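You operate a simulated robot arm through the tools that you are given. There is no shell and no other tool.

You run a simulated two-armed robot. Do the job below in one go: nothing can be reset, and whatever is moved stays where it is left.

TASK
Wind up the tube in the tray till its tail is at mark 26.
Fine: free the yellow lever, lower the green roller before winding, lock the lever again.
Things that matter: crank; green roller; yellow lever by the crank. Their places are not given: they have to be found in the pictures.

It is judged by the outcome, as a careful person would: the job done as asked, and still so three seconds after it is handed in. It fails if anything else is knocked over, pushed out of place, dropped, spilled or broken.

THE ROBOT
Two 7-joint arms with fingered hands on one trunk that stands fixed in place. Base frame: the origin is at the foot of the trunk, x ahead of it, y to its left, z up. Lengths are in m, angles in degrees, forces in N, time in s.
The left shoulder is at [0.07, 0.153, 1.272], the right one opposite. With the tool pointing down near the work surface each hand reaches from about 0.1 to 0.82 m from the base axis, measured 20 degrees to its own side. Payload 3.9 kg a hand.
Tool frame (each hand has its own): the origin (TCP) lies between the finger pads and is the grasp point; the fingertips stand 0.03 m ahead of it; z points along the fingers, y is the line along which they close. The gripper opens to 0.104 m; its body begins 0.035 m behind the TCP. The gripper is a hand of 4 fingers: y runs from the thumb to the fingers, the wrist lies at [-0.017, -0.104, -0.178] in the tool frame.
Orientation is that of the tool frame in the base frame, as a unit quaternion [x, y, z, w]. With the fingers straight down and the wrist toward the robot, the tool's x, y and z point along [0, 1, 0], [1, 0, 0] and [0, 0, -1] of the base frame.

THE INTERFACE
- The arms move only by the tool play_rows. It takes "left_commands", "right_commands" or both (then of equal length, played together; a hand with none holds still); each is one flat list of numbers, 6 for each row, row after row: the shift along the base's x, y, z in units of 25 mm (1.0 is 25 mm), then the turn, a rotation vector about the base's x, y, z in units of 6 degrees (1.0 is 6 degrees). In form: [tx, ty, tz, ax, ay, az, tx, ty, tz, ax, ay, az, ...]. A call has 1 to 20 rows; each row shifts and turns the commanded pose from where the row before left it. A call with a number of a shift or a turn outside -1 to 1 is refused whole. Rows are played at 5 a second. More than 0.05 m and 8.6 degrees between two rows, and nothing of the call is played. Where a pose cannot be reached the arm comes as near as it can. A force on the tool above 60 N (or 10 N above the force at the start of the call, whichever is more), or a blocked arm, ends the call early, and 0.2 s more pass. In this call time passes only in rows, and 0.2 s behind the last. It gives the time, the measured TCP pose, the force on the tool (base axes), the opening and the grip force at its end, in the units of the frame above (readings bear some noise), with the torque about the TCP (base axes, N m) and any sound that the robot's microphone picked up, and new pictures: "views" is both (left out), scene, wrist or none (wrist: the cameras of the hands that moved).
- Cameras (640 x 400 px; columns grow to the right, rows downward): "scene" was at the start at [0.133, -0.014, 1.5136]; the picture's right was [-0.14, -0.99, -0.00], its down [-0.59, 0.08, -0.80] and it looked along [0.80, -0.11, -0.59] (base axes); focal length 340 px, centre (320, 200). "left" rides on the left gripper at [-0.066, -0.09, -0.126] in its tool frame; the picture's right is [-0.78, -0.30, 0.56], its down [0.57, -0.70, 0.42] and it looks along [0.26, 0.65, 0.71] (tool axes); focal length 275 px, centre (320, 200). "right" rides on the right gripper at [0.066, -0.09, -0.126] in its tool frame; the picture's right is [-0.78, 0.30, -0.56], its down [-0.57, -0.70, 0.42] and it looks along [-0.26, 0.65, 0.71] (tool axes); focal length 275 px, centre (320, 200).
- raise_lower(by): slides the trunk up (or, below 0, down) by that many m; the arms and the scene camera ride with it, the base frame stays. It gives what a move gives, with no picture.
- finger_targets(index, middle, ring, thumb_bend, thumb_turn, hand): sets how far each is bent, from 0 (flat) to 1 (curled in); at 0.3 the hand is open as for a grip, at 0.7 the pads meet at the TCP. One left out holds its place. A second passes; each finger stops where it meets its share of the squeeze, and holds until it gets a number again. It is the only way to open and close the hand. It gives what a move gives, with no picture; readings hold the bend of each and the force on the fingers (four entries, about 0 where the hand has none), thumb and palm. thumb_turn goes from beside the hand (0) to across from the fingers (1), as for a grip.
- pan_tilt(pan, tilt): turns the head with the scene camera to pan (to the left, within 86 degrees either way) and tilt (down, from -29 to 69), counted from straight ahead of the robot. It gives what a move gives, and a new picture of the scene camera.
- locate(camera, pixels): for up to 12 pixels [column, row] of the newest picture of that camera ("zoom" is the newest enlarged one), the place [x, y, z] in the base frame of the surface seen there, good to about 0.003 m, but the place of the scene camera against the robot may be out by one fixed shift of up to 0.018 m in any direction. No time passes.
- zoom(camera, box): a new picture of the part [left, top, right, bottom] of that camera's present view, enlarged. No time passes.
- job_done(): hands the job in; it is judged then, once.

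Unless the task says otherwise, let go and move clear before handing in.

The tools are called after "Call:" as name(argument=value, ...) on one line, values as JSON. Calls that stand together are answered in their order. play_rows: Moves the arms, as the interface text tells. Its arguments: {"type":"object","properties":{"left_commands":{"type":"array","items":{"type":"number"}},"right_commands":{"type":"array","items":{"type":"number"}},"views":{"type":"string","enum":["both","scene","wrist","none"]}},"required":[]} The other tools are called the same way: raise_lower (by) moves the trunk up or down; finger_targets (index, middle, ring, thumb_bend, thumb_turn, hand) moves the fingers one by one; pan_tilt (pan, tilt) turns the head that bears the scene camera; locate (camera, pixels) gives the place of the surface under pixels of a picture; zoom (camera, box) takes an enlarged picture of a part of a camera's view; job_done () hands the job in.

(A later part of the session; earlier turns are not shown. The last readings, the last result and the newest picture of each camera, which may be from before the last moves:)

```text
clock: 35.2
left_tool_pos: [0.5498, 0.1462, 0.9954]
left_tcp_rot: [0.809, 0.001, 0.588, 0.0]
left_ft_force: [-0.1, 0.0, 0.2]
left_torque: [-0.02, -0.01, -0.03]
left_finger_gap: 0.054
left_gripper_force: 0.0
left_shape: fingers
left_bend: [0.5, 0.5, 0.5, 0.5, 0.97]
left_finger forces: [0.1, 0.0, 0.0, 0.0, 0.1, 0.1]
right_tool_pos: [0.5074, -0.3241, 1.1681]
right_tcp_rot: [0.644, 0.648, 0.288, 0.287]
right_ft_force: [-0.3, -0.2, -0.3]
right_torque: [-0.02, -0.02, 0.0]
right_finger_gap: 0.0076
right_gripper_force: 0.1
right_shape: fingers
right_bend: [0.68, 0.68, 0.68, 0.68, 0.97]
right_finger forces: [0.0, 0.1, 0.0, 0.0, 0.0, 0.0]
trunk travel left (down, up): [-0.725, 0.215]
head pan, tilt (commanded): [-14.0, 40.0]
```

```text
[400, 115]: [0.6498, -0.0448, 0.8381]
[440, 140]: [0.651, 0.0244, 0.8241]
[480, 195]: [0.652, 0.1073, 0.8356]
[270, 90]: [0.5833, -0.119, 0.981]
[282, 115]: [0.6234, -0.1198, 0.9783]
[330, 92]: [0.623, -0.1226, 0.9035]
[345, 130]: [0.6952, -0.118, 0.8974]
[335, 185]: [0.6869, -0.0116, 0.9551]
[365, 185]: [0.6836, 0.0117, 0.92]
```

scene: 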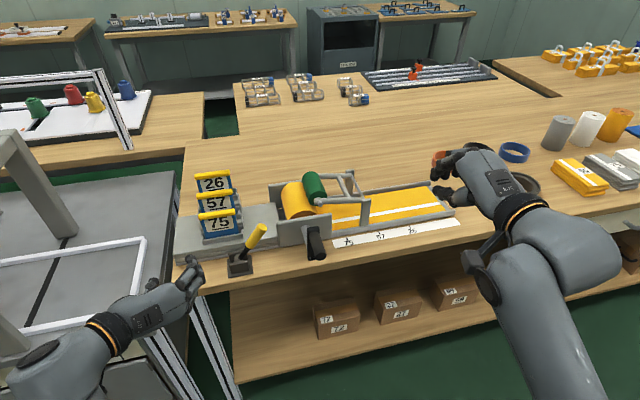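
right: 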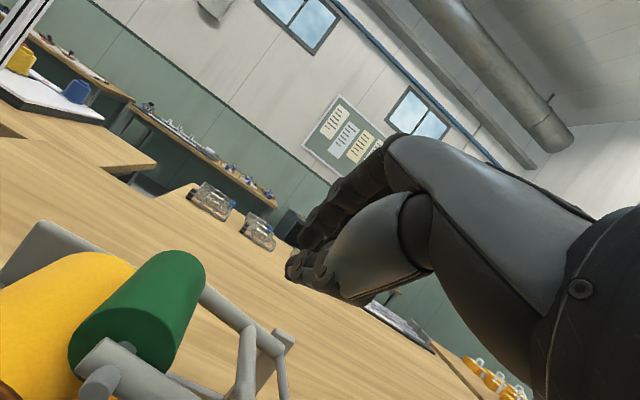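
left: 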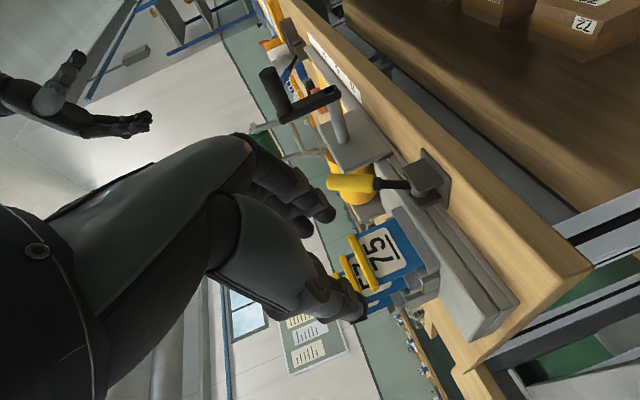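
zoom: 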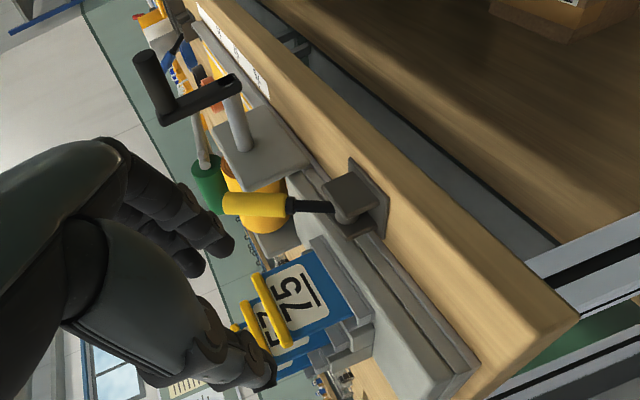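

The table's front face is at x≈0.65, so the crank's full circle (axis y≈-0.131, z≈0.904, radius ≈0.07) lies in free space. I'll open the right hand and turn it so that the fingers point forward around the handle.

Call:
finger_targets(hand="right", index=0.3, middle=0.3, ring=0.3, thumb_bend=0.3)

Call:
play_rows(right_commands=[0.17, 0.475, -0.17, -0.817, -0.196, 0.4717, 0.17, 0.475, -0.17, -0.817, -0.196, 0.4717, 0.17, 0.475, -0.17, -0.817, -0.196, 0.4717, 0.17, 0.475, -0.17, -0.817, -0.196, 0.4717, 0.17, 0.475, -0.17, -0.817, -0.196, 0.4717, 0.17, 0.475, -0.17, -0.817, -0.196, 0.4717, 0.17, 0.475, -0.17, -0.817, -0.196, 0.4717, 0.17, 0.475, -0.17, -0.817, -0.196, 0.4717, 0.17, 0.475, -0.17, -0.817, -0.196, 0.4717, 0.17, 0.475, -0.17, -0.817, -0.196, 0.4717, 0.17, 0.475, -0.17, -0.817, -0.196, 0.4717, 0.17, 0.475, -0.17, -0.817, -0.196, 0.4717, 0.17, 0.475, -0.17, -0.817, -0.196, 0.4717, 0.17, 0.475, -0.17, -0.817, -0.196, 0.4717, 0.17, 0.475, -0.17, -0.817, -0.196, 0.4717, 0.17, 0.475, -0.17, -0.817, -0.196, 0.4717])

Call:
zoom(camera="scene", box=[220, 130, 460, 300])

```text
clock: 36.2
left_tool_pos: [0.5484, 0.1455, 0.9937]
left_tcp_rot: [0.809, 0.001, 0.588, 0.0]
left_ft_force: [0.0, -0.1, 0.4]
left_torque: [-0.01, 0.02, -0.01]
left_finger_gap: 0.0542
left_gripper_force: 0.1
left_shape: fingers
left_bend: [0.5, 0.5, 0.5, 0.5, 0.97]
left_finger forces: [0.0, 0.0, 0.1, 0.0, 0.0, 0.1]
right_tool_pos: [0.5073, -0.324, 1.1678]
right_tcp_rot: [0.645, 0.647, 0.288, 0.288]
right_ft_force: [-0.1, -0.3, -0.6]
right_torque: [0.02, -0.02, 0.0]
right_finger_gap: 0.104
right_gripper_force: 0.1
right_shape: fingers
right_bend: [0.3, 0.3, 0.3, 0.3, 0.97]
right_finger forces: [0.0, 0.0, 0.1, 0.0, 0.1, 0.0]
trunk travel left (down, up): [-0.725, 0.215]
head pan, tilt (commanded): [-14.0, 40.0]
```

```text
clock: 39.6
left_tool_pos: [0.5493, 0.1459, 0.9936]
left_tcp_rot: [0.81, 0.001, 0.586, -0.001]
left_ft_force: [0.8, 0.5, -0.1]
left_torque: [0.01, 0.02, 0.0]
left_finger_gap: 0.0544
left_gripper_force: 0.0
left_shape: fingers
left_bend: [0.5, 0.5, 0.5, 0.5, 0.97]
left_finger forces: [0.1, 0.1, 0.1, 0.0, 0.0, 0.1]
right_tool_pos: [0.5749, -0.1354, 1.1002]
right_tcp_rot: [-0.002, 0.809, -0.001, 0.588]
right_ft_force: [0.0, -0.1, -0.7]
right_torque: [0.01, 0.02, 0.02]
right_finger_gap: 0.1042
right_gripper_force: 0.1
right_shape: fingers
right_bend: [0.3, 0.3, 0.3, 0.3, 0.97]
right_finger forces: [0.1, 0.0, 0.1, 0.1, 0.0, 0.0]
trunk travel left (down, up): [-0.725, 0.215]
head pan, tilt (commanded): [-14.0, 40.0]
```

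scene: 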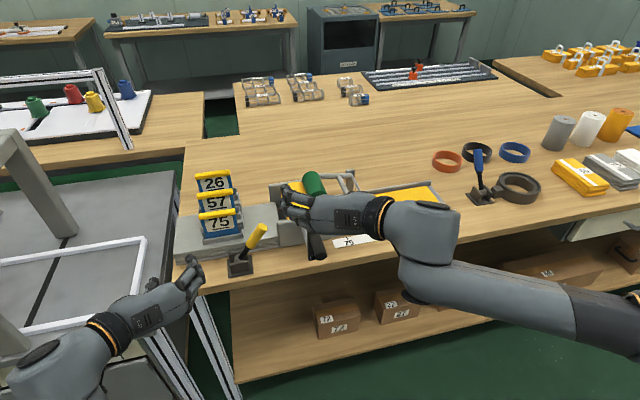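
right: 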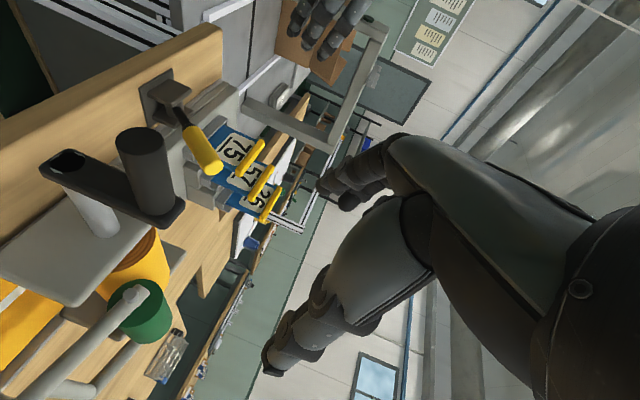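

```text
2.35 times, centred on (340, 215) of scene
```

zoom: 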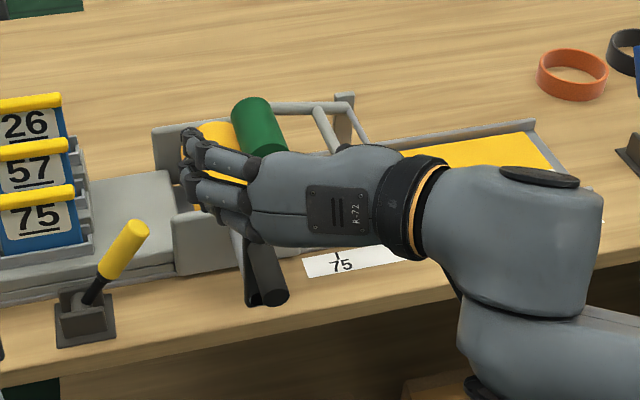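

The right hand is above the crank handle, fingers left and thumb right. I'll measure the handle from the right camera before lowering.

Call:
locate(camera="right", pixels=[[140, 140], [120, 150], [165, 150], [145, 190], [165, 175], [130, 180], [68, 160], [95, 215], [85, 195], [170, 215], [335, 180], [275, 360]])

Call:
zoom(camera="right", box=[0, 80, 300, 380])

```text
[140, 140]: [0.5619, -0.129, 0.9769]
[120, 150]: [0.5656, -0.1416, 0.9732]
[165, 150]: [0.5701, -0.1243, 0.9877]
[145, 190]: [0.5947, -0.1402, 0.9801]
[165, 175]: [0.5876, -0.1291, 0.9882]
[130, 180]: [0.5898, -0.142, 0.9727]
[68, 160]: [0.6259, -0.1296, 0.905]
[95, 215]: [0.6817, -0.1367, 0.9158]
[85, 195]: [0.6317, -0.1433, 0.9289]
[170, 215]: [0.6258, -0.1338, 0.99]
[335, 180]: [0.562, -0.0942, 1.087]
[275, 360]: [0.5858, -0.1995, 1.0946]
```

```text
1.33 times, centred on (150, 230) of right
```

zoom: 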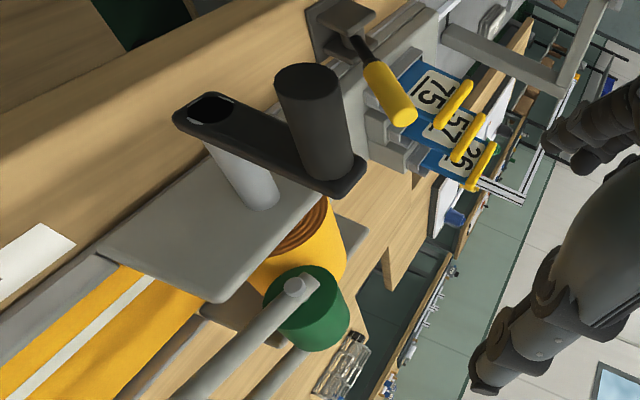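

The handle's end is at x=0.562, its axis at y≈-0.131, z≈0.975, and the crank axis at (y -0.130, z 0.905). I'll lower the open hand over the handle.

Call:
play_rows(right_commands=[0.047, 0.03, -0.85, 0, 0, 0, 0.047, 0.03, -0.85, 0, 0, 0, 0.047, 0.03, -0.85, 0, 0, 0, 0.047, 0.03, -0.85, 0, 0, 0, 0.047, 0.03, -0.85, 0, 0, 0, 0.047, 0.03, -0.85, 0, 0, 0])

Call:
zoom(camera="scene", box=[220, 130, 460, 300])

```text
clock: 41.0
left_tool_pos: [0.5488, 0.1466, 0.9943]
left_tcp_rot: [0.81, 0.0, 0.587, 0.001]
left_ft_force: [-0.2, -0.3, -0.3]
left_torque: [-0.01, 0.03, -0.01]
left_finger_gap: 0.0544
left_gripper_force: 0.0
left_shape: fingers
left_bend: [0.5, 0.5, 0.5, 0.5, 0.97]
left_finger forces: [0.1, 0.1, 0.1, 0.0, 0.1, 0.0]
right_tool_pos: [0.5813, -0.1275, 0.9731]
right_tcp_rot: [-0.001, 0.809, 0.0, 0.587]
right_ft_force: [0.7, -0.2, 0.5]
right_torque: [0.03, 0.05, -0.02]
right_finger_gap: 0.1041
right_gripper_force: 0.1
right_shape: fingers
right_bend: [0.3, 0.3, 0.3, 0.3, 0.97]
right_finger forces: [0.1, 0.0, 0.1, 0.1, 0.0, 0.0]
trunk travel left (down, up): [-0.725, 0.215]
head pan, tilt (commanded): [-14.0, 40.0]
```

scene: 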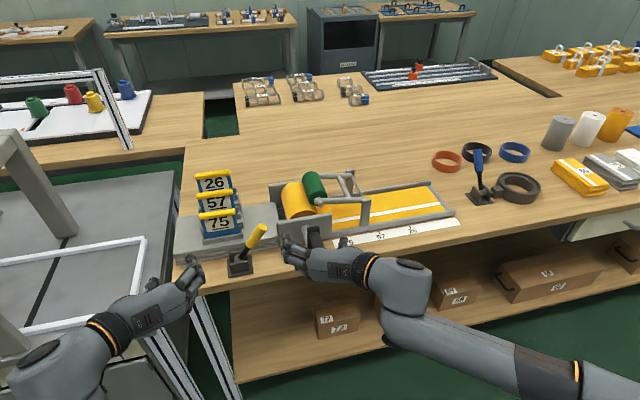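
right: 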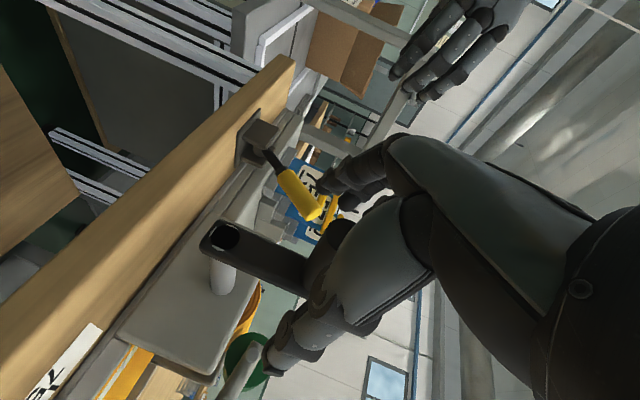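

```text
2.35 times, centred on (340, 215) of scene
```

zoom: 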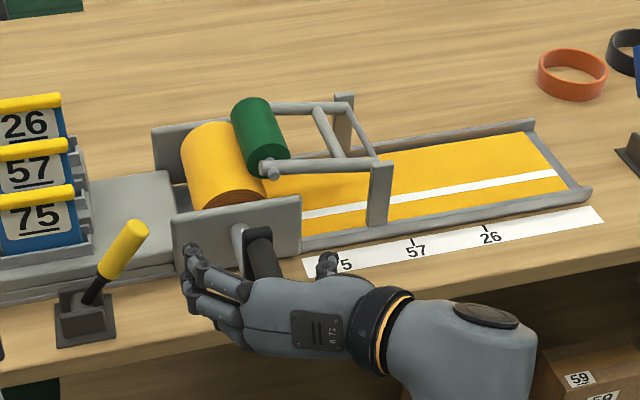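

The handle sits between the thumb (right) and fingers (left), and the tail and 26 tick remain visible. I'll close the hand on the handle.

Call:
finger_targets(hand="right", index=0.6, middle=0.6, ring=0.6, thumb_bend=0.6)

Call:
zoom(camera="right", box=[180, 120, 440, 390])

Call:
zoom(camera="scene", box=[260, 150, 460, 290])

```text
clock: 42.0
left_tool_pos: [0.5501, 0.1456, 0.994]
left_tcp_rot: [0.809, 0.0, 0.588, 0.0]
left_ft_force: [-0.3, 0.7, -0.2]
left_torque: [-0.01, 0.0, 0.02]
left_finger_gap: 0.0542
left_gripper_force: 0.1
left_shape: fingers
left_bend: [0.5, 0.5, 0.5, 0.5, 0.97]
left_finger forces: [0.0, 0.0, 0.0, 0.0, 0.1, 0.0]
right_tool_pos: [0.5803, -0.128, 0.9732]
right_tcp_rot: [-0.002, 0.809, 0.0, 0.588]
right_ft_force: [-0.4, 0.2, -0.6]
right_torque: [-0.05, 0.01, 0.05]
right_finger_gap: 0.0282
right_gripper_force: 0.1
right_shape: fingers
right_bend: [0.6, 0.6, 0.6, 0.6, 0.97]
right_finger forces: [0.0, 0.1, 0.0, 0.0, 0.1, 0.1]
trunk travel left (down, up): [-0.725, 0.215]
head pan, tilt (commanded): [-14.0, 40.0]
```

```text
1.48 times, centred on (310, 255) of right
```

zoom: 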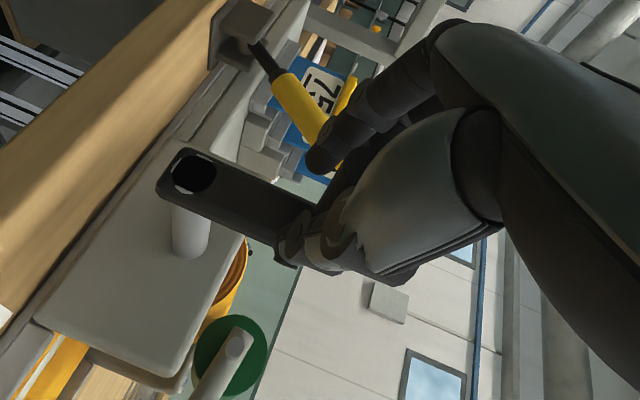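

```text
2.86 times, centred on (360, 220) of scene
```

zoom: 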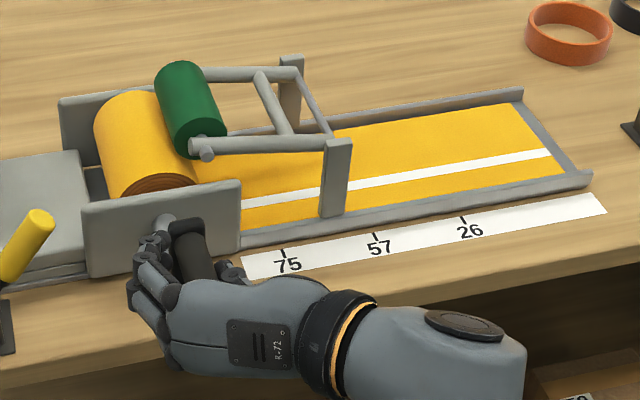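

The fingers surround the handle with almost no play (gap 0.028, no force). I'll squeeze a bit more to get a firm hold.

Call:
finger_targets(hand="right", index=0.68, middle=0.68, ring=0.68, thumb_bend=0.68)

Call:
zoom(camera="scene", box=[260, 150, 460, 290])

```text
clock: 43.0
left_tool_pos: [0.5498, 0.1467, 0.9947]
left_tcp_rot: [0.809, 0.002, 0.588, -0.001]
left_ft_force: [0.1, -0.2, -0.1]
left_torque: [0.01, -0.02, -0.02]
left_finger_gap: 0.0541
left_gripper_force: 0.1
left_shape: fingers
left_bend: [0.5, 0.5, 0.5, 0.5, 0.97]
left_finger forces: [0.1, 0.1, 0.0, 0.0, 0.0, 0.0]
right_tool_pos: [0.5805, -0.1274, 0.9727]
right_tcp_rot: [-0.002, 0.809, 0.001, 0.588]
right_ft_force: [0.7, 1.2, 0.6]
right_torque: [-0.01, -0.02, 0.13]
right_finger_gap: 0.0106
right_gripper_force: 2.5
right_shape: fingers
right_bend: [0.68, 0.65, 0.68, 0.66, 0.97]
right_finger forces: [0.0, 3.5, 0.0, 0.0, 2.2, 0.1]
trunk travel left (down, up): [-0.725, 0.215]
head pan, tilt (commanded): [-14.0, 40.0]
```

```text
2.86 times, centred on (360, 220) of scene
```

zoom: 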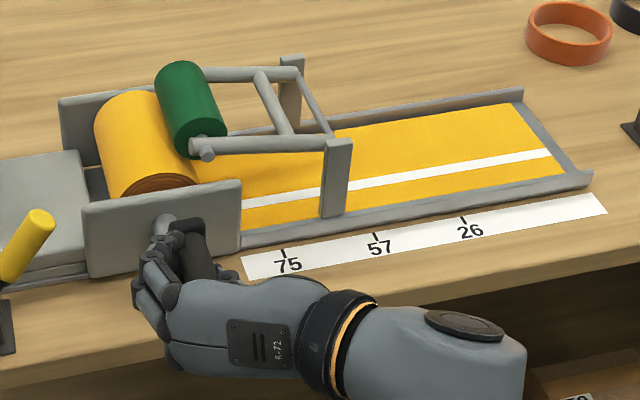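

The middle finger and thumb hold the handle (3.5 N and 2.2 N), with the ring above and index below it. I'll turn the crank clockwise by about 18° and watch the tail.

Call:
play_rows(right_commands=[0, -0.293, -0.015, 0, 0, 0, 0, -0.29, -0.046, 0, 0, 0, 0, -0.283, -0.076, 0, 0, 0])

Call:
zoom(camera="scene", box=[260, 150, 460, 290])

Call:
zoom(camera="right", box=[140, 120, 400, 390])

```text
clock: 43.8
left_tool_pos: [0.5476, 0.1464, 0.9955]
left_tcp_rot: [0.809, 0.001, 0.587, 0.001]
left_ft_force: [-0.4, 0.3, 0.0]
left_torque: [-0.02, -0.01, 0.04]
left_finger_gap: 0.0543
left_gripper_force: 0.1
left_shape: fingers
left_bend: [0.5, 0.5, 0.5, 0.5, 0.97]
left_finger forces: [0.0, 0.0, 0.1, 0.0, 0.0, 0.0]
right_tool_pos: [0.5822, -0.1502, 0.9709]
right_tcp_rot: [-0.002, 0.809, 0.0, 0.588]
right_ft_force: [0.0, 2.6, 2.0]
right_torque: [0.05, -0.08, 0.07]
right_finger_gap: 0.0088
right_gripper_force: 3.0
right_shape: fingers
right_bend: [0.68, 0.65, 0.68, 0.67, 0.96]
right_finger forces: [0.0, 4.3, 0.0, 0.0, 1.9, 0.1]
trunk travel left (down, up): [-0.725, 0.215]
head pan, tilt (commanded): [-14.0, 40.0]
```

scene: 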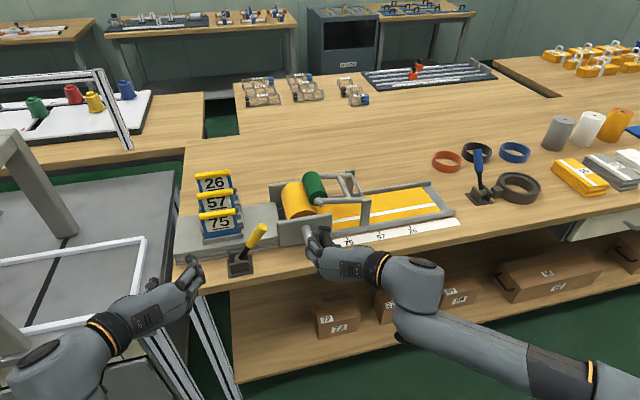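
right: 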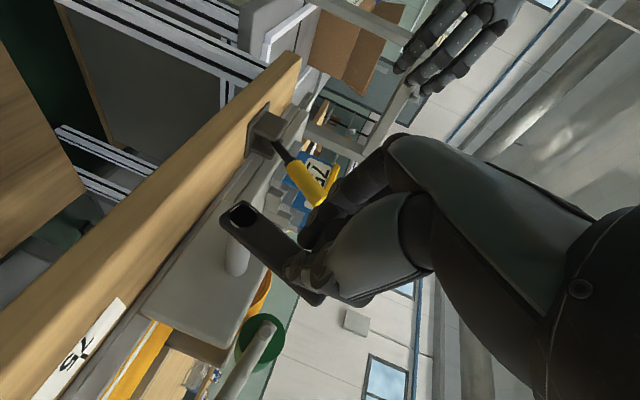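

```text
2.86 times, centred on (360, 220) of scene
```

zoom: 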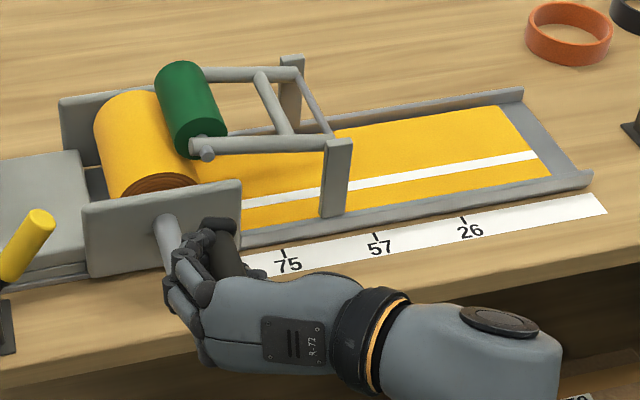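

```text
1.48 times, centred on (270, 255) of right
```

zoom: 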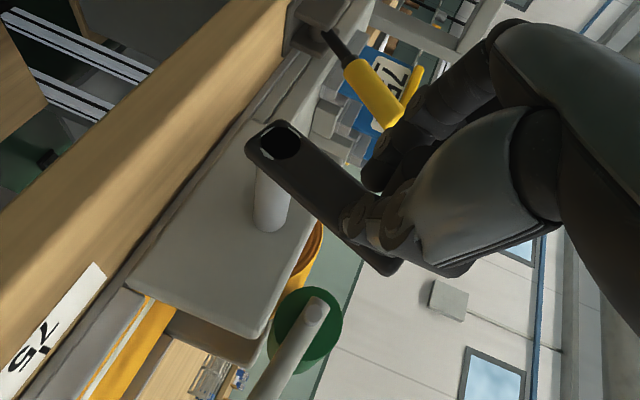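

The tail has begun to move left (edge from about zoom 566 to 549), so clockwise winds it in. I'll continue along the circle to about 60°.

Call:
play_rows(right_commands=[0, -0.274, -0.105, 0, 0, 0, 0, -0.261, -0.133, 0, 0, 0, 0, -0.246, -0.16, 0, 0, 0, 0, -0.228, -0.184, 0, 0, 0, 0, -0.207, -0.207, 0, 0, 0, 0, -0.184, -0.228, 0, 0, 0, 0, -0.16, -0.246, 0, 0, 0])

Call:
zoom(camera="scene", box=[260, 150, 460, 290])

```text
clock: 45.4
left_tool_pos: [0.5491, 0.1455, 0.9949]
left_tcp_rot: [0.809, 0.0, 0.588, 0.001]
left_ft_force: [0.3, -0.8, 0.1]
left_torque: [-0.01, -0.01, 0.0]
left_finger_gap: 0.0543
left_gripper_force: 0.1
left_shape: fingers
left_bend: [0.5, 0.5, 0.5, 0.5, 0.97]
left_finger forces: [0.0, 0.0, 0.0, 0.0, 0.0, 0.0]
right_tool_pos: [0.5813, -0.1882, 0.9384]
right_tcp_rot: [-0.001, 0.809, 0.0, 0.588]
right_ft_force: [1.1, 2.8, 0.6]
right_torque: [0.02, -0.06, 0.14]
right_finger_gap: 0.0091
right_gripper_force: 2.9
right_shape: fingers
right_bend: [0.68, 0.65, 0.68, 0.67, 0.96]
right_finger forces: [0.0, 4.1, 0.0, 0.0, 2.0, 0.0]
trunk travel left (down, up): [-0.725, 0.215]
head pan, tilt (commanded): [-14.0, 40.0]
```

scene: 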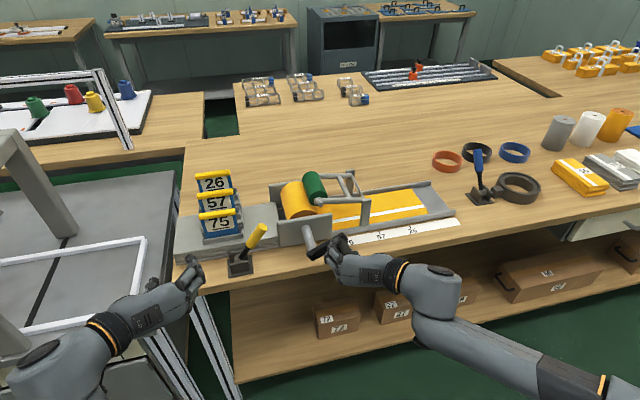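
right: 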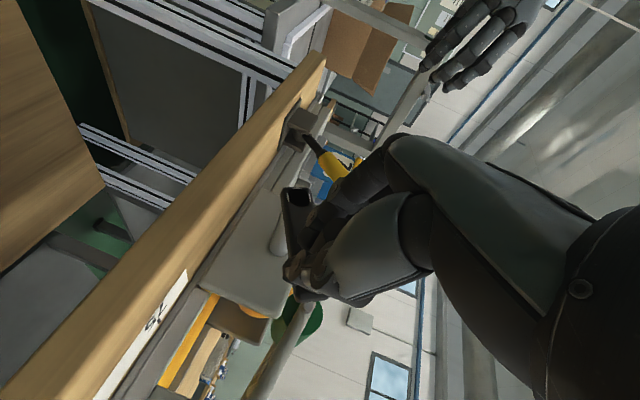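

```text
2.86 times, centred on (360, 220) of scene
```

zoom: 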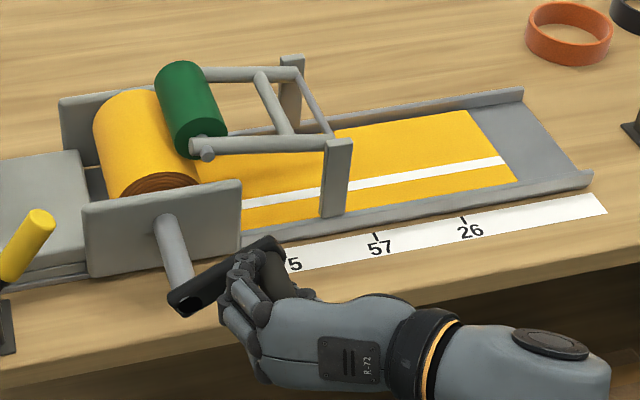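

The tail is at about zoom (517,182)–(470,110) after 60°. I'll measure its y against the 26 tick.

Call:
locate(camera="zoom", pixels=[[513, 178], [500, 158], [485, 136], [472, 116], [519, 178], [506, 158], [491, 136], [463, 219], [463, 216], [375, 236], [270, 240], [225, 275]])

Call:
zoom(camera="scene", box=[390, 175, 470, 245])

```text
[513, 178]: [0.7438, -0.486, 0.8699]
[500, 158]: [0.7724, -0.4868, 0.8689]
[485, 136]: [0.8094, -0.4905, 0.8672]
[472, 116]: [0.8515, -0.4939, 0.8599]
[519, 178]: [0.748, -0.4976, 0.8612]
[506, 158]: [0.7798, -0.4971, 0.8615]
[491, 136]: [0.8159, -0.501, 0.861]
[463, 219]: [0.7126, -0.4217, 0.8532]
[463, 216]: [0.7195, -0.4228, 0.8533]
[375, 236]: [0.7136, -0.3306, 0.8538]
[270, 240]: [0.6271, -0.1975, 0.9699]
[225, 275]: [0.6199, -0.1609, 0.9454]
```

```text
5.71 times, centred on (430, 210) of scene
```

zoom: 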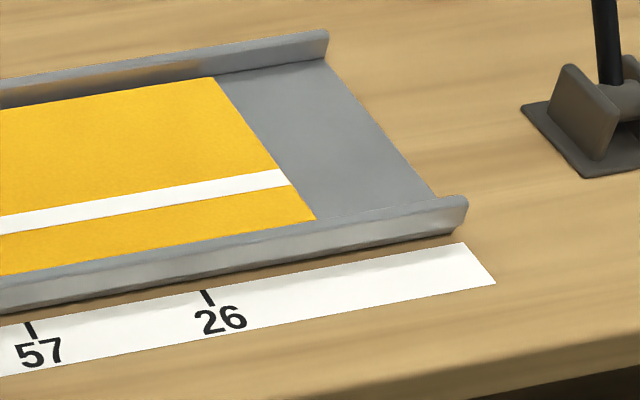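

The tail has moved about 52 mm in 60° and about 65 mm remain, so roughly 75° more. I'll go on to about 108° and recheck.

Call:
play_rows(right_commands=[0, -0.133, -0.261, 0, 0, 0, 0, -0.105, -0.274, 0, 0, 0, 0, -0.076, -0.283, 0, 0, 0, 0, -0.046, -0.29, 0, 0, 0, 0, -0.015, -0.293, 0, 0, 0, 0, 0.015, -0.293, 0, 0, 0, 0, 0.046, -0.29, 0, 0, 0, 0, 0.076, -0.283, 0, 0, 0])

Call:
zoom(camera="scene", box=[260, 150, 460, 290])

Call:
zoom(camera="scene", box=[390, 175, 470, 245])

```text
clock: 47.2
left_tool_pos: [0.5489, 0.1457, 0.9938]
left_tcp_rot: [0.809, 0.001, 0.587, 0.0]
left_ft_force: [-0.4, -0.1, 0.4]
left_torque: [0.01, 0.0, -0.01]
left_finger_gap: 0.054
left_gripper_force: 0.1
left_shape: fingers
left_bend: [0.5, 0.5, 0.5, 0.5, 0.97]
left_finger forces: [0.0, 0.1, 0.0, 0.1, 0.1, 0.0]
right_tool_pos: [0.5813, -0.1958, 0.8819]
right_tcp_rot: [-0.001, 0.809, -0.001, 0.588]
right_ft_force: [0.6, 2.7, 2.1]
right_torque: [-0.04, -0.06, 0.03]
right_finger_gap: 0.0082
right_gripper_force: 1.7
right_shape: fingers
right_bend: [0.68, 0.66, 0.67, 0.68, 0.97]
right_finger forces: [0.0, 1.4, 2.0, 0.1, 0.1, 0.0]
trunk travel left (down, up): [-0.725, 0.215]
head pan, tilt (commanded): [-14.0, 40.0]
```

scene: 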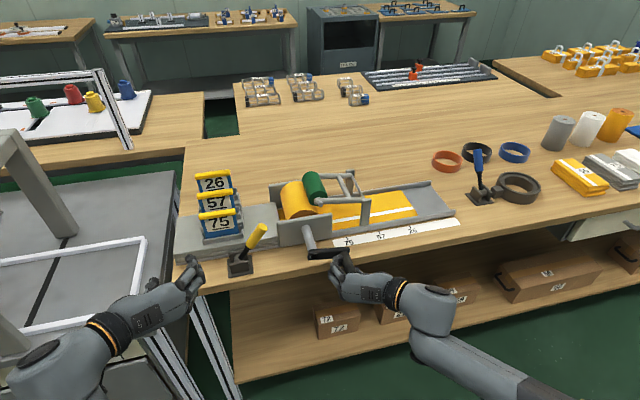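
right: 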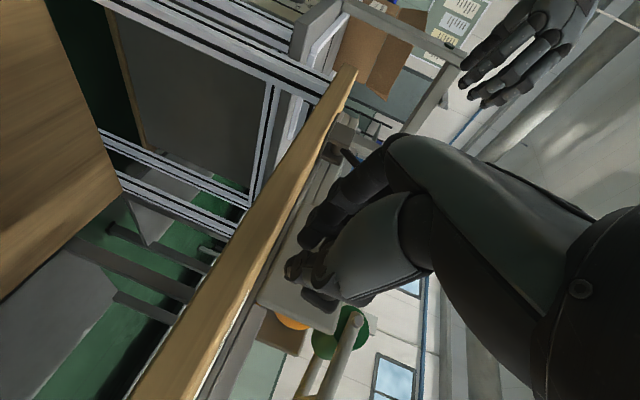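

```text
2.86 times, centred on (360, 220) of scene
```

zoom: 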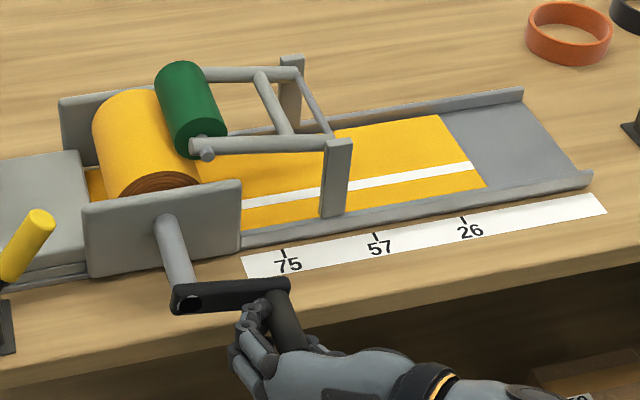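

```text
5.71 times, centred on (430, 210) of scene
```

zoom: 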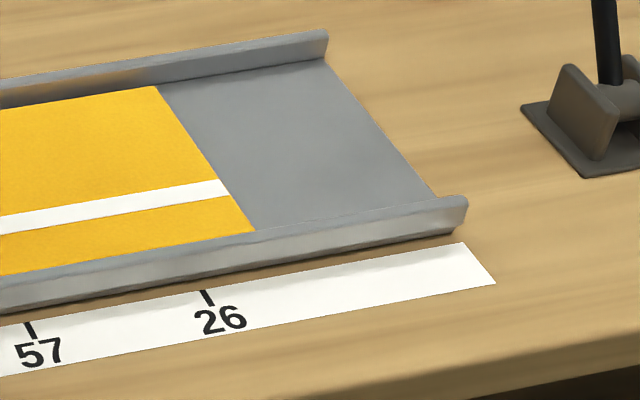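

The ring finger now pushes the handle down, and the tail edge is at zoom (254,232)–(155,86). I'll locate the edge at tube height against the tick, to avoid parallax.

Call:
locate(camera="zoom", pixels=[[250, 230], [235, 208], [212, 174], [190, 141], [168, 108], [258, 230], [243, 208], [220, 174], [205, 293], [210, 300], [30, 330], [204, 291]])

Call:
locate(camera="scene", pixels=[[337, 247], [344, 256], [340, 251], [333, 248], [316, 255], [309, 240], [345, 262], [348, 268]])

```text
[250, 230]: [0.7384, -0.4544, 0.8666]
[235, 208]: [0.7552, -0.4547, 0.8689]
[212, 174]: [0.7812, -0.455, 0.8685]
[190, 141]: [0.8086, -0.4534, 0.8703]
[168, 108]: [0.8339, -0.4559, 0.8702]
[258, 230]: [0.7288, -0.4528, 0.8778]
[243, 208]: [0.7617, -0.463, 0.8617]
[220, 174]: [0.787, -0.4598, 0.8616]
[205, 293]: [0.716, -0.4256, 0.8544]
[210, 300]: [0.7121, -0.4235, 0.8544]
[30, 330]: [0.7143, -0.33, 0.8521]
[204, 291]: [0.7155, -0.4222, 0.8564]
```

```text
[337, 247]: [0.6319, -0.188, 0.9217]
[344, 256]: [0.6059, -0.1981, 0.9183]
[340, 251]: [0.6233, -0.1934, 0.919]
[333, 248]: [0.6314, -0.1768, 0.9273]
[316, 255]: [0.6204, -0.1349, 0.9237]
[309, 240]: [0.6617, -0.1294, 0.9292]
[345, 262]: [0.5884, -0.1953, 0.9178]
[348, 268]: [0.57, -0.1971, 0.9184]
```

The tail edge is at y≈-0.456 and the tick at y≈-0.424, so about 32 mm (≈39°) remain. I'll advance another 30° and recheck.

Call:
play_rows(right_commands=[0, 0.105, -0.274, 0, 0, 0, 0, 0.133, -0.261, 0, 0, 0, 0, 0.16, -0.246, 0, 0, 0, 0, 0.184, -0.228, 0, 0, 0, 0, 0.207, -0.207, 0, 0, 0])

Call:
zoom(camera="scene", box=[260, 150, 460, 290])

Call:
zoom(camera="scene", box=[380, 175, 460, 245])

```text
clock: 48.4
left_tool_pos: [0.5489, 0.145, 0.9941]
left_tcp_rot: [0.809, 0.0, 0.588, -0.001]
left_ft_force: [0.0, 0.0, -0.1]
left_torque: [-0.03, -0.03, -0.02]
left_finger_gap: 0.0544
left_gripper_force: 0.1
left_shape: fingers
left_bend: [0.5, 0.5, 0.5, 0.5, 0.97]
left_finger forces: [0.1, 0.0, 0.0, 0.0, 0.0, 0.0]
right_tool_pos: [0.5801, -0.1763, 0.8512]
right_tcp_rot: [-0.001, 0.809, -0.001, 0.587]
right_ft_force: [-0.1, -0.6, -0.2]
right_torque: [0.0, -0.01, -0.03]
right_finger_gap: 0.0084
right_gripper_force: 0.0
right_shape: fingers
right_bend: [0.68, 0.68, 0.68, 0.68, 0.97]
right_finger forces: [0.0, 0.0, 0.0, 0.1, 0.0, 0.0]
trunk travel left (down, up): [-0.725, 0.215]
head pan, tilt (commanded): [-14.0, 40.0]
```

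scene: 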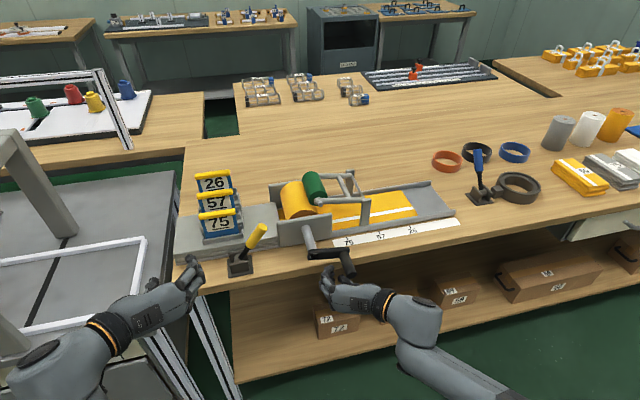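
right: 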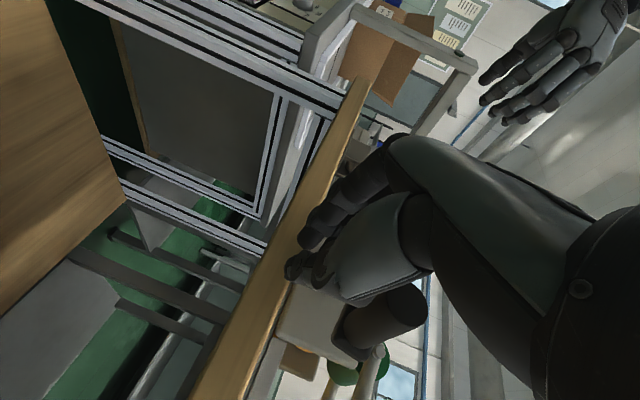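

```text
2.86 times, centred on (360, 220) of scene
```

zoom: 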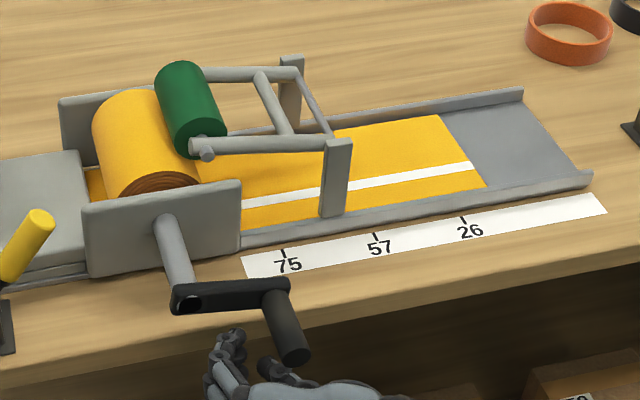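

```text
5.71 times, centred on (420, 210) of scene
```

zoom: 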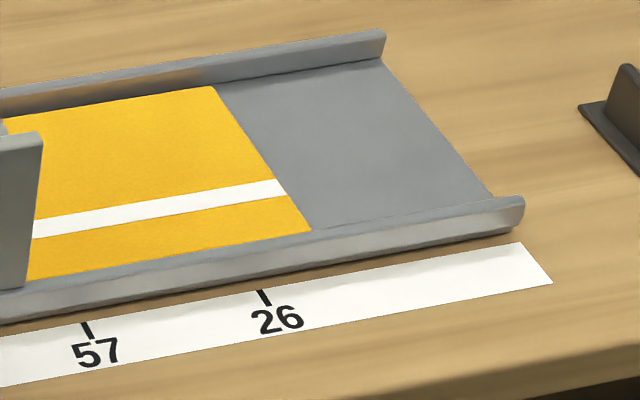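

The handle slipped up out of my fingers, but the crank held its place (arm about level, tail unchanged at y≈-0.456). I'll back out, come above the handle, and push it straight down with the closed hand instead.

Call:
play_rows(right_commands=[-1, 0.1, 0, 0, 0, 0, -1, 0, 0, 0, 0, 0, -1, 0, 0, 0, 0, 0, 0, 0, 1, 0, 0, 0, 0, 0, 1, 0, 0, 0, 0, 0, 1, 0, 0, 0, 0, -0.2, 1, 0, 0, 0, 0, -0.3, 0.6, 0, 0, 0, 1, 0, 0, 0, 0, 0, 1, 0, 0, 0, 0, 0, 1, 0, 0, 0, 0, 0])

Call:
zoom(camera="scene", box=[260, 150, 460, 290])

Call:
zoom(camera="right", box=[60, 120, 400, 400])

```text
clock: 50.8
left_tool_pos: [0.5499, 0.1465, 0.9932]
left_tcp_rot: [0.809, 0.001, 0.587, -0.001]
left_ft_force: [0.2, 0.0, -0.2]
left_torque: [-0.02, 0.0, -0.01]
left_finger_gap: 0.054
left_gripper_force: 0.0
left_shape: fingers
left_bend: [0.5, 0.5, 0.5, 0.5, 0.97]
left_finger forces: [0.0, 0.1, 0.0, 0.0, 0.0, 0.0]
right_tool_pos: [0.5815, -0.1845, 0.9663]
right_tcp_rot: [-0.001, 0.809, 0.0, 0.588]
right_ft_force: [0.4, 0.3, -0.2]
right_torque: [0.03, -0.02, 0.05]
right_finger_gap: 0.0082
right_gripper_force: 0.1
right_shape: fingers
right_bend: [0.68, 0.68, 0.68, 0.68, 0.97]
right_finger forces: [0.0, 0.1, 0.1, 0.0, 0.0, 0.0]
trunk travel left (down, up): [-0.725, 0.215]
head pan, tilt (commanded): [-14.0, 40.0]
```

scene: 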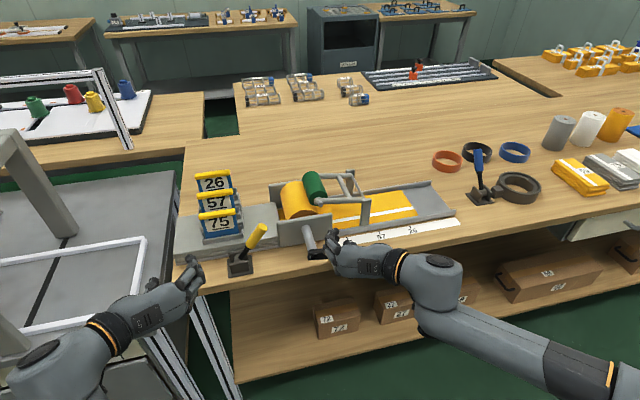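
right: 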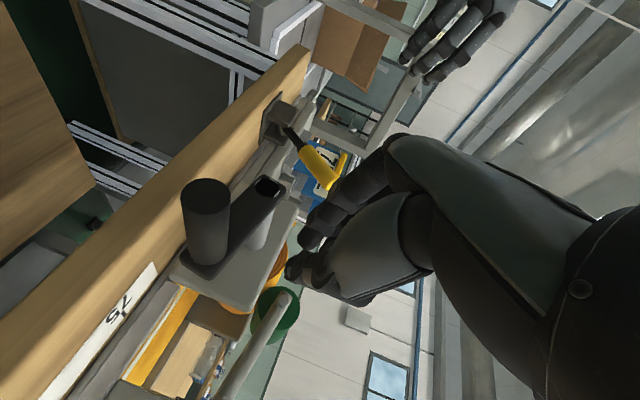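

```text
2.86 times, centred on (360, 220) of scene
```

zoom: 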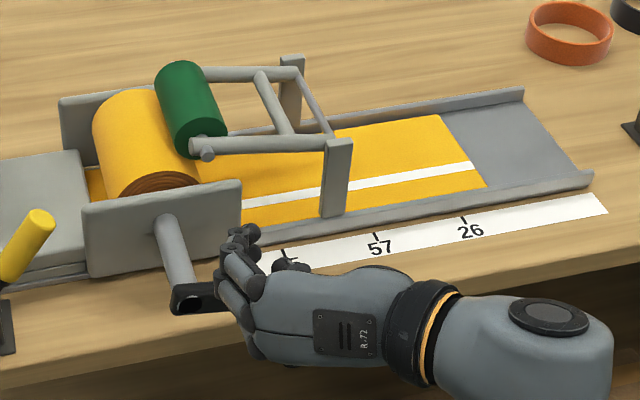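

```text
1.43 times, centred on (230, 260) of right
```

zoom: 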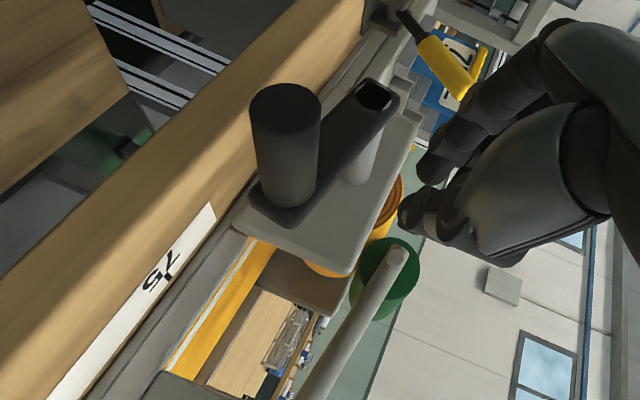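

The hand is now above the handle (right picture: handle 205,215; hand 340,270). I'll measure both before pressing down.

Call:
locate(camera="right", pixels=[[206, 195], [190, 205], [220, 200], [210, 230], [222, 235], [200, 245], [300, 270], [320, 285], [345, 300], [310, 238], [268, 187], [360, 290]])

```text
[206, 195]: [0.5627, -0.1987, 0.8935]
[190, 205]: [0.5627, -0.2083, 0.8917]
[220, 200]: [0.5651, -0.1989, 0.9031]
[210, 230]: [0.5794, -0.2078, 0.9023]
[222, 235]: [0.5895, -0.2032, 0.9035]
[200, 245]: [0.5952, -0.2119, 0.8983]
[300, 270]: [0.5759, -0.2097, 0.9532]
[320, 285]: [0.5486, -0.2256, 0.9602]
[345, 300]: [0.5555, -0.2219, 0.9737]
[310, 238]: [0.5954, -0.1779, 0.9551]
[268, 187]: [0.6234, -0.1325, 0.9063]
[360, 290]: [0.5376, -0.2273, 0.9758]
```

The handle axis is at y≈-0.1995, z≈0.891, and the closed hand's underside (z≈0.945) spans it. I'll press straight down: about 4.4 cm to contact, then about 2 cm of push.

Call:
play_rows(right_commands=[0, 0, -0.6, 0, 0, 0, 0, 0, -0.6, 0, 0, 0, 0, 0, -0.5, 0, 0, 0, 0, 0.05, -0.3, 0, 0, 0, 0, 0.05, -0.3, 0, 0, 0, 0, 0.05, -0.3, 0, 0, 0])

Call:
zoom(camera="scene", box=[260, 150, 460, 290])

Call:
zoom(camera="scene", box=[380, 175, 460, 245])

```text
clock: 52.2
left_tool_pos: [0.5482, 0.1455, 0.9946]
left_tcp_rot: [0.809, 0.0, 0.587, -0.001]
left_ft_force: [0.2, -0.4, -0.5]
left_torque: [0.01, 0.01, 0.0]
left_finger_gap: 0.0542
left_gripper_force: 0.0
left_shape: fingers
left_bend: [0.5, 0.5, 0.5, 0.5, 0.97]
left_finger forces: [0.0, 0.0, 0.0, 0.0, 0.0, 0.0]
right_tool_pos: [0.5824, -0.1806, 0.9013]
right_tcp_rot: [0.0, 0.809, 0.0, 0.588]
right_ft_force: [-0.5, 0.3, 2.1]
right_torque: [0.01, -0.02, 0.02]
right_finger_gap: 0.0082
right_gripper_force: 0.9
right_shape: fingers
right_bend: [0.68, 0.68, 0.68, 0.68, 0.98]
right_finger forces: [0.0, 0.0, 0.0, 0.0, 2.0, 0.0]
trunk travel left (down, up): [-0.725, 0.215]
head pan, tilt (commanded): [-14.0, 40.0]
```

scene: 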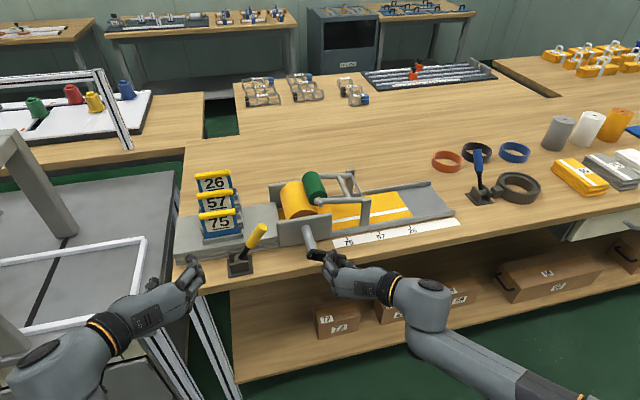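
right: 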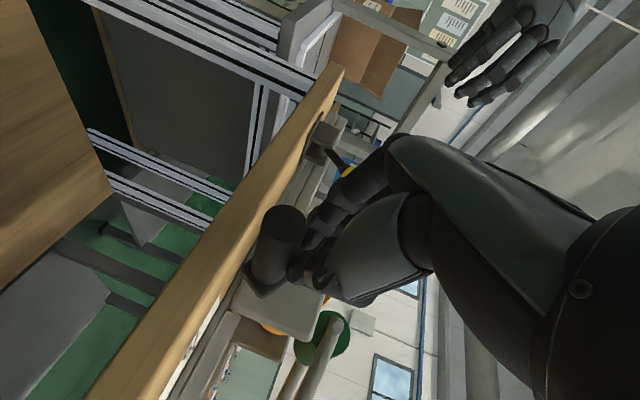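

```text
2.86 times, centred on (360, 220) of scene
```

zoom: 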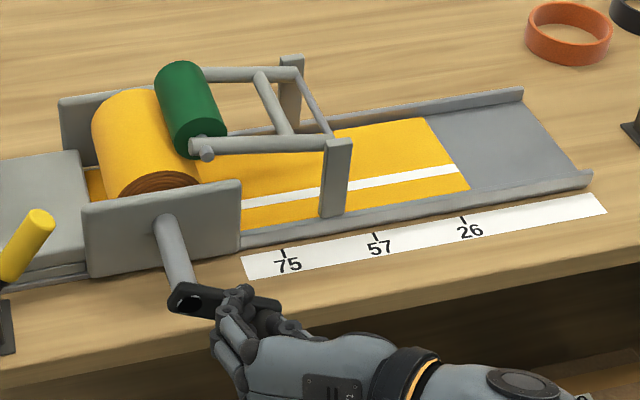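

```text
5.71 times, centred on (420, 210) of scene
```

zoom: 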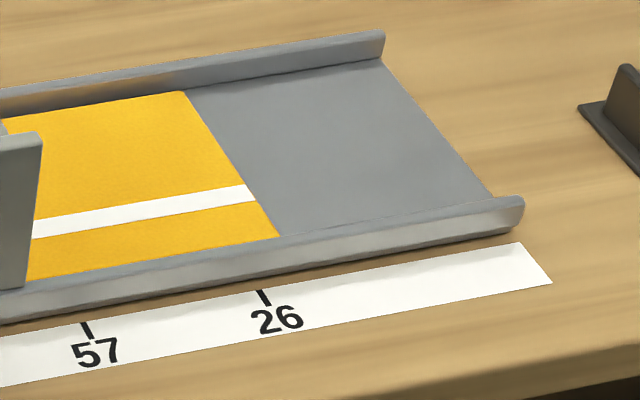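

Pushing works with just 2 N; the tail edge is now at zoom (279,238). I'll locate it again.

Call:
locate(camera="zoom", pixels=[[270, 226], [258, 208], [242, 180], [222, 150], [200, 115], [262, 293], [266, 300], [264, 296], [85, 328], [280, 228], [266, 208], [250, 180]])

```text
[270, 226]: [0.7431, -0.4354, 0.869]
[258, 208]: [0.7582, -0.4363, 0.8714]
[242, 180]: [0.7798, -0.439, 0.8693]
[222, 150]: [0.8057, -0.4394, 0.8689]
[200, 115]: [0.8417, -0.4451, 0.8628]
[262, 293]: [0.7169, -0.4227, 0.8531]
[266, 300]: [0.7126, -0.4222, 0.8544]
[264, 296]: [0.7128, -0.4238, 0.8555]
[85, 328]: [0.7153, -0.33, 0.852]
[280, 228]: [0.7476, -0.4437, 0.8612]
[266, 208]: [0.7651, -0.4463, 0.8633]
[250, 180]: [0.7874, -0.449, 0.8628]
```

About 15 mm of tail travel (≈18°) remains. I'll push down 1 cm more while following slightly left, then recheck.

Call:
play_rows(right_commands=[0, 0.2, -0.2, 0, 0, 0, 0, 0.2, -0.2, 0, 0, 0])

Call:
zoom(camera="scene", box=[380, 175, 460, 245])

Call:
locate(camera="zoom", pixels=[[256, 226], [246, 208], [230, 180], [210, 150], [262, 293], [266, 300], [264, 296]])

```text
clock: 52.8
left_tool_pos: [0.5482, 0.1453, 0.9934]
left_tcp_rot: [0.809, 0.0, 0.588, -0.001]
left_ft_force: [0.3, -0.1, -0.2]
left_torque: [-0.01, -0.02, -0.01]
left_finger_gap: 0.0544
left_gripper_force: 0.1
left_shape: fingers
left_bend: [0.5, 0.5, 0.5, 0.5, 0.97]
left_finger forces: [0.1, 0.1, 0.0, 0.1, 0.0, 0.0]
right_tool_pos: [0.582, -0.1714, 0.891]
right_tcp_rot: [0.0, 0.809, 0.0, 0.588]
right_ft_force: [-0.7, -0.5, 0.9]
right_torque: [-0.04, -0.01, -0.04]
right_finger_gap: 0.0101
right_gripper_force: 0.4
right_shape: fingers
right_bend: [0.68, 0.68, 0.68, 0.67, 0.98]
right_finger forces: [0.1, 0.0, 0.0, 0.0, 1.4, 0.0]
trunk travel left (down, up): [-0.725, 0.215]
head pan, tilt (commanded): [-14.0, 40.0]
```

scene: 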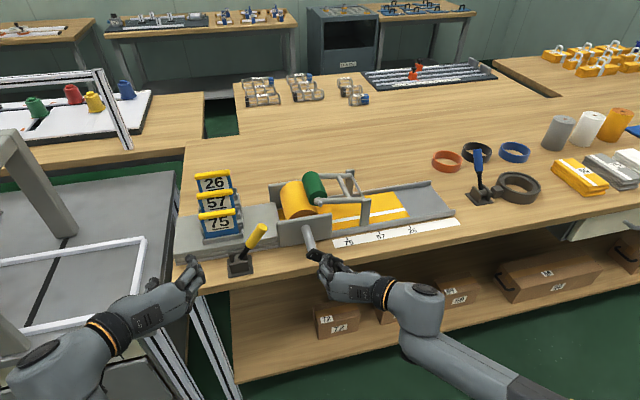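
right: 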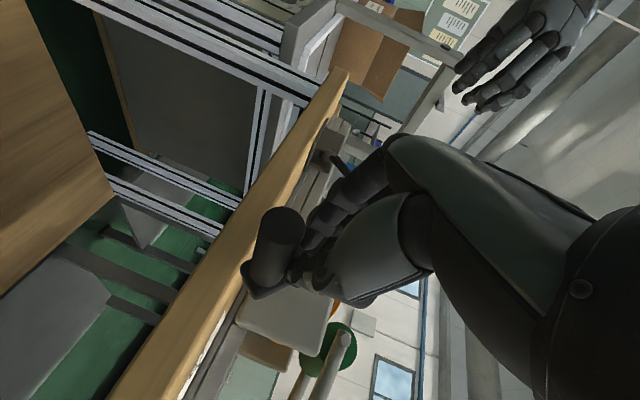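

```text
5.71 times, centred on (420, 210) of scene
```

zoom: 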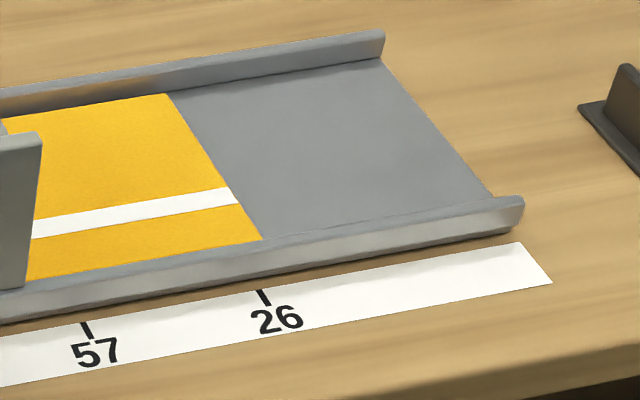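

```text
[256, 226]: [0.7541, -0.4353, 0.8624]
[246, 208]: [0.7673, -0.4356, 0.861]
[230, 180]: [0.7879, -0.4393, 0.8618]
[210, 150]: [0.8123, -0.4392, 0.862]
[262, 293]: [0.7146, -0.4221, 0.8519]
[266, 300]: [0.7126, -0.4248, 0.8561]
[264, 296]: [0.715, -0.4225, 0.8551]
```

The tail edge is now at zoom (262,240)–(167,93). I'll locate points just inside the edge.

Call:
locate(camera="zoom", pixels=[[250, 226], [240, 210], [221, 180], [202, 150], [185, 125], [251, 228], [238, 206], [212, 166]])

Call:
zoom(camera="scene", box=[390, 195, 430, 235])

```text
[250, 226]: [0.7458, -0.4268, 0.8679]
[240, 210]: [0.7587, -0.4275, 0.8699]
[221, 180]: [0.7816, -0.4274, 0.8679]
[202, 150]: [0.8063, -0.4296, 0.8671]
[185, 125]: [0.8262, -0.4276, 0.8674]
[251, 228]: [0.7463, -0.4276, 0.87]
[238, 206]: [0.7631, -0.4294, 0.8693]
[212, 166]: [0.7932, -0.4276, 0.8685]
```

```text
10.00 times, centred on (410, 215) of scene
```

zoom: 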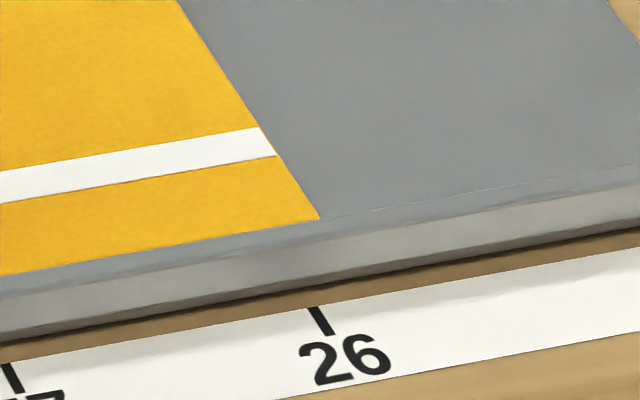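

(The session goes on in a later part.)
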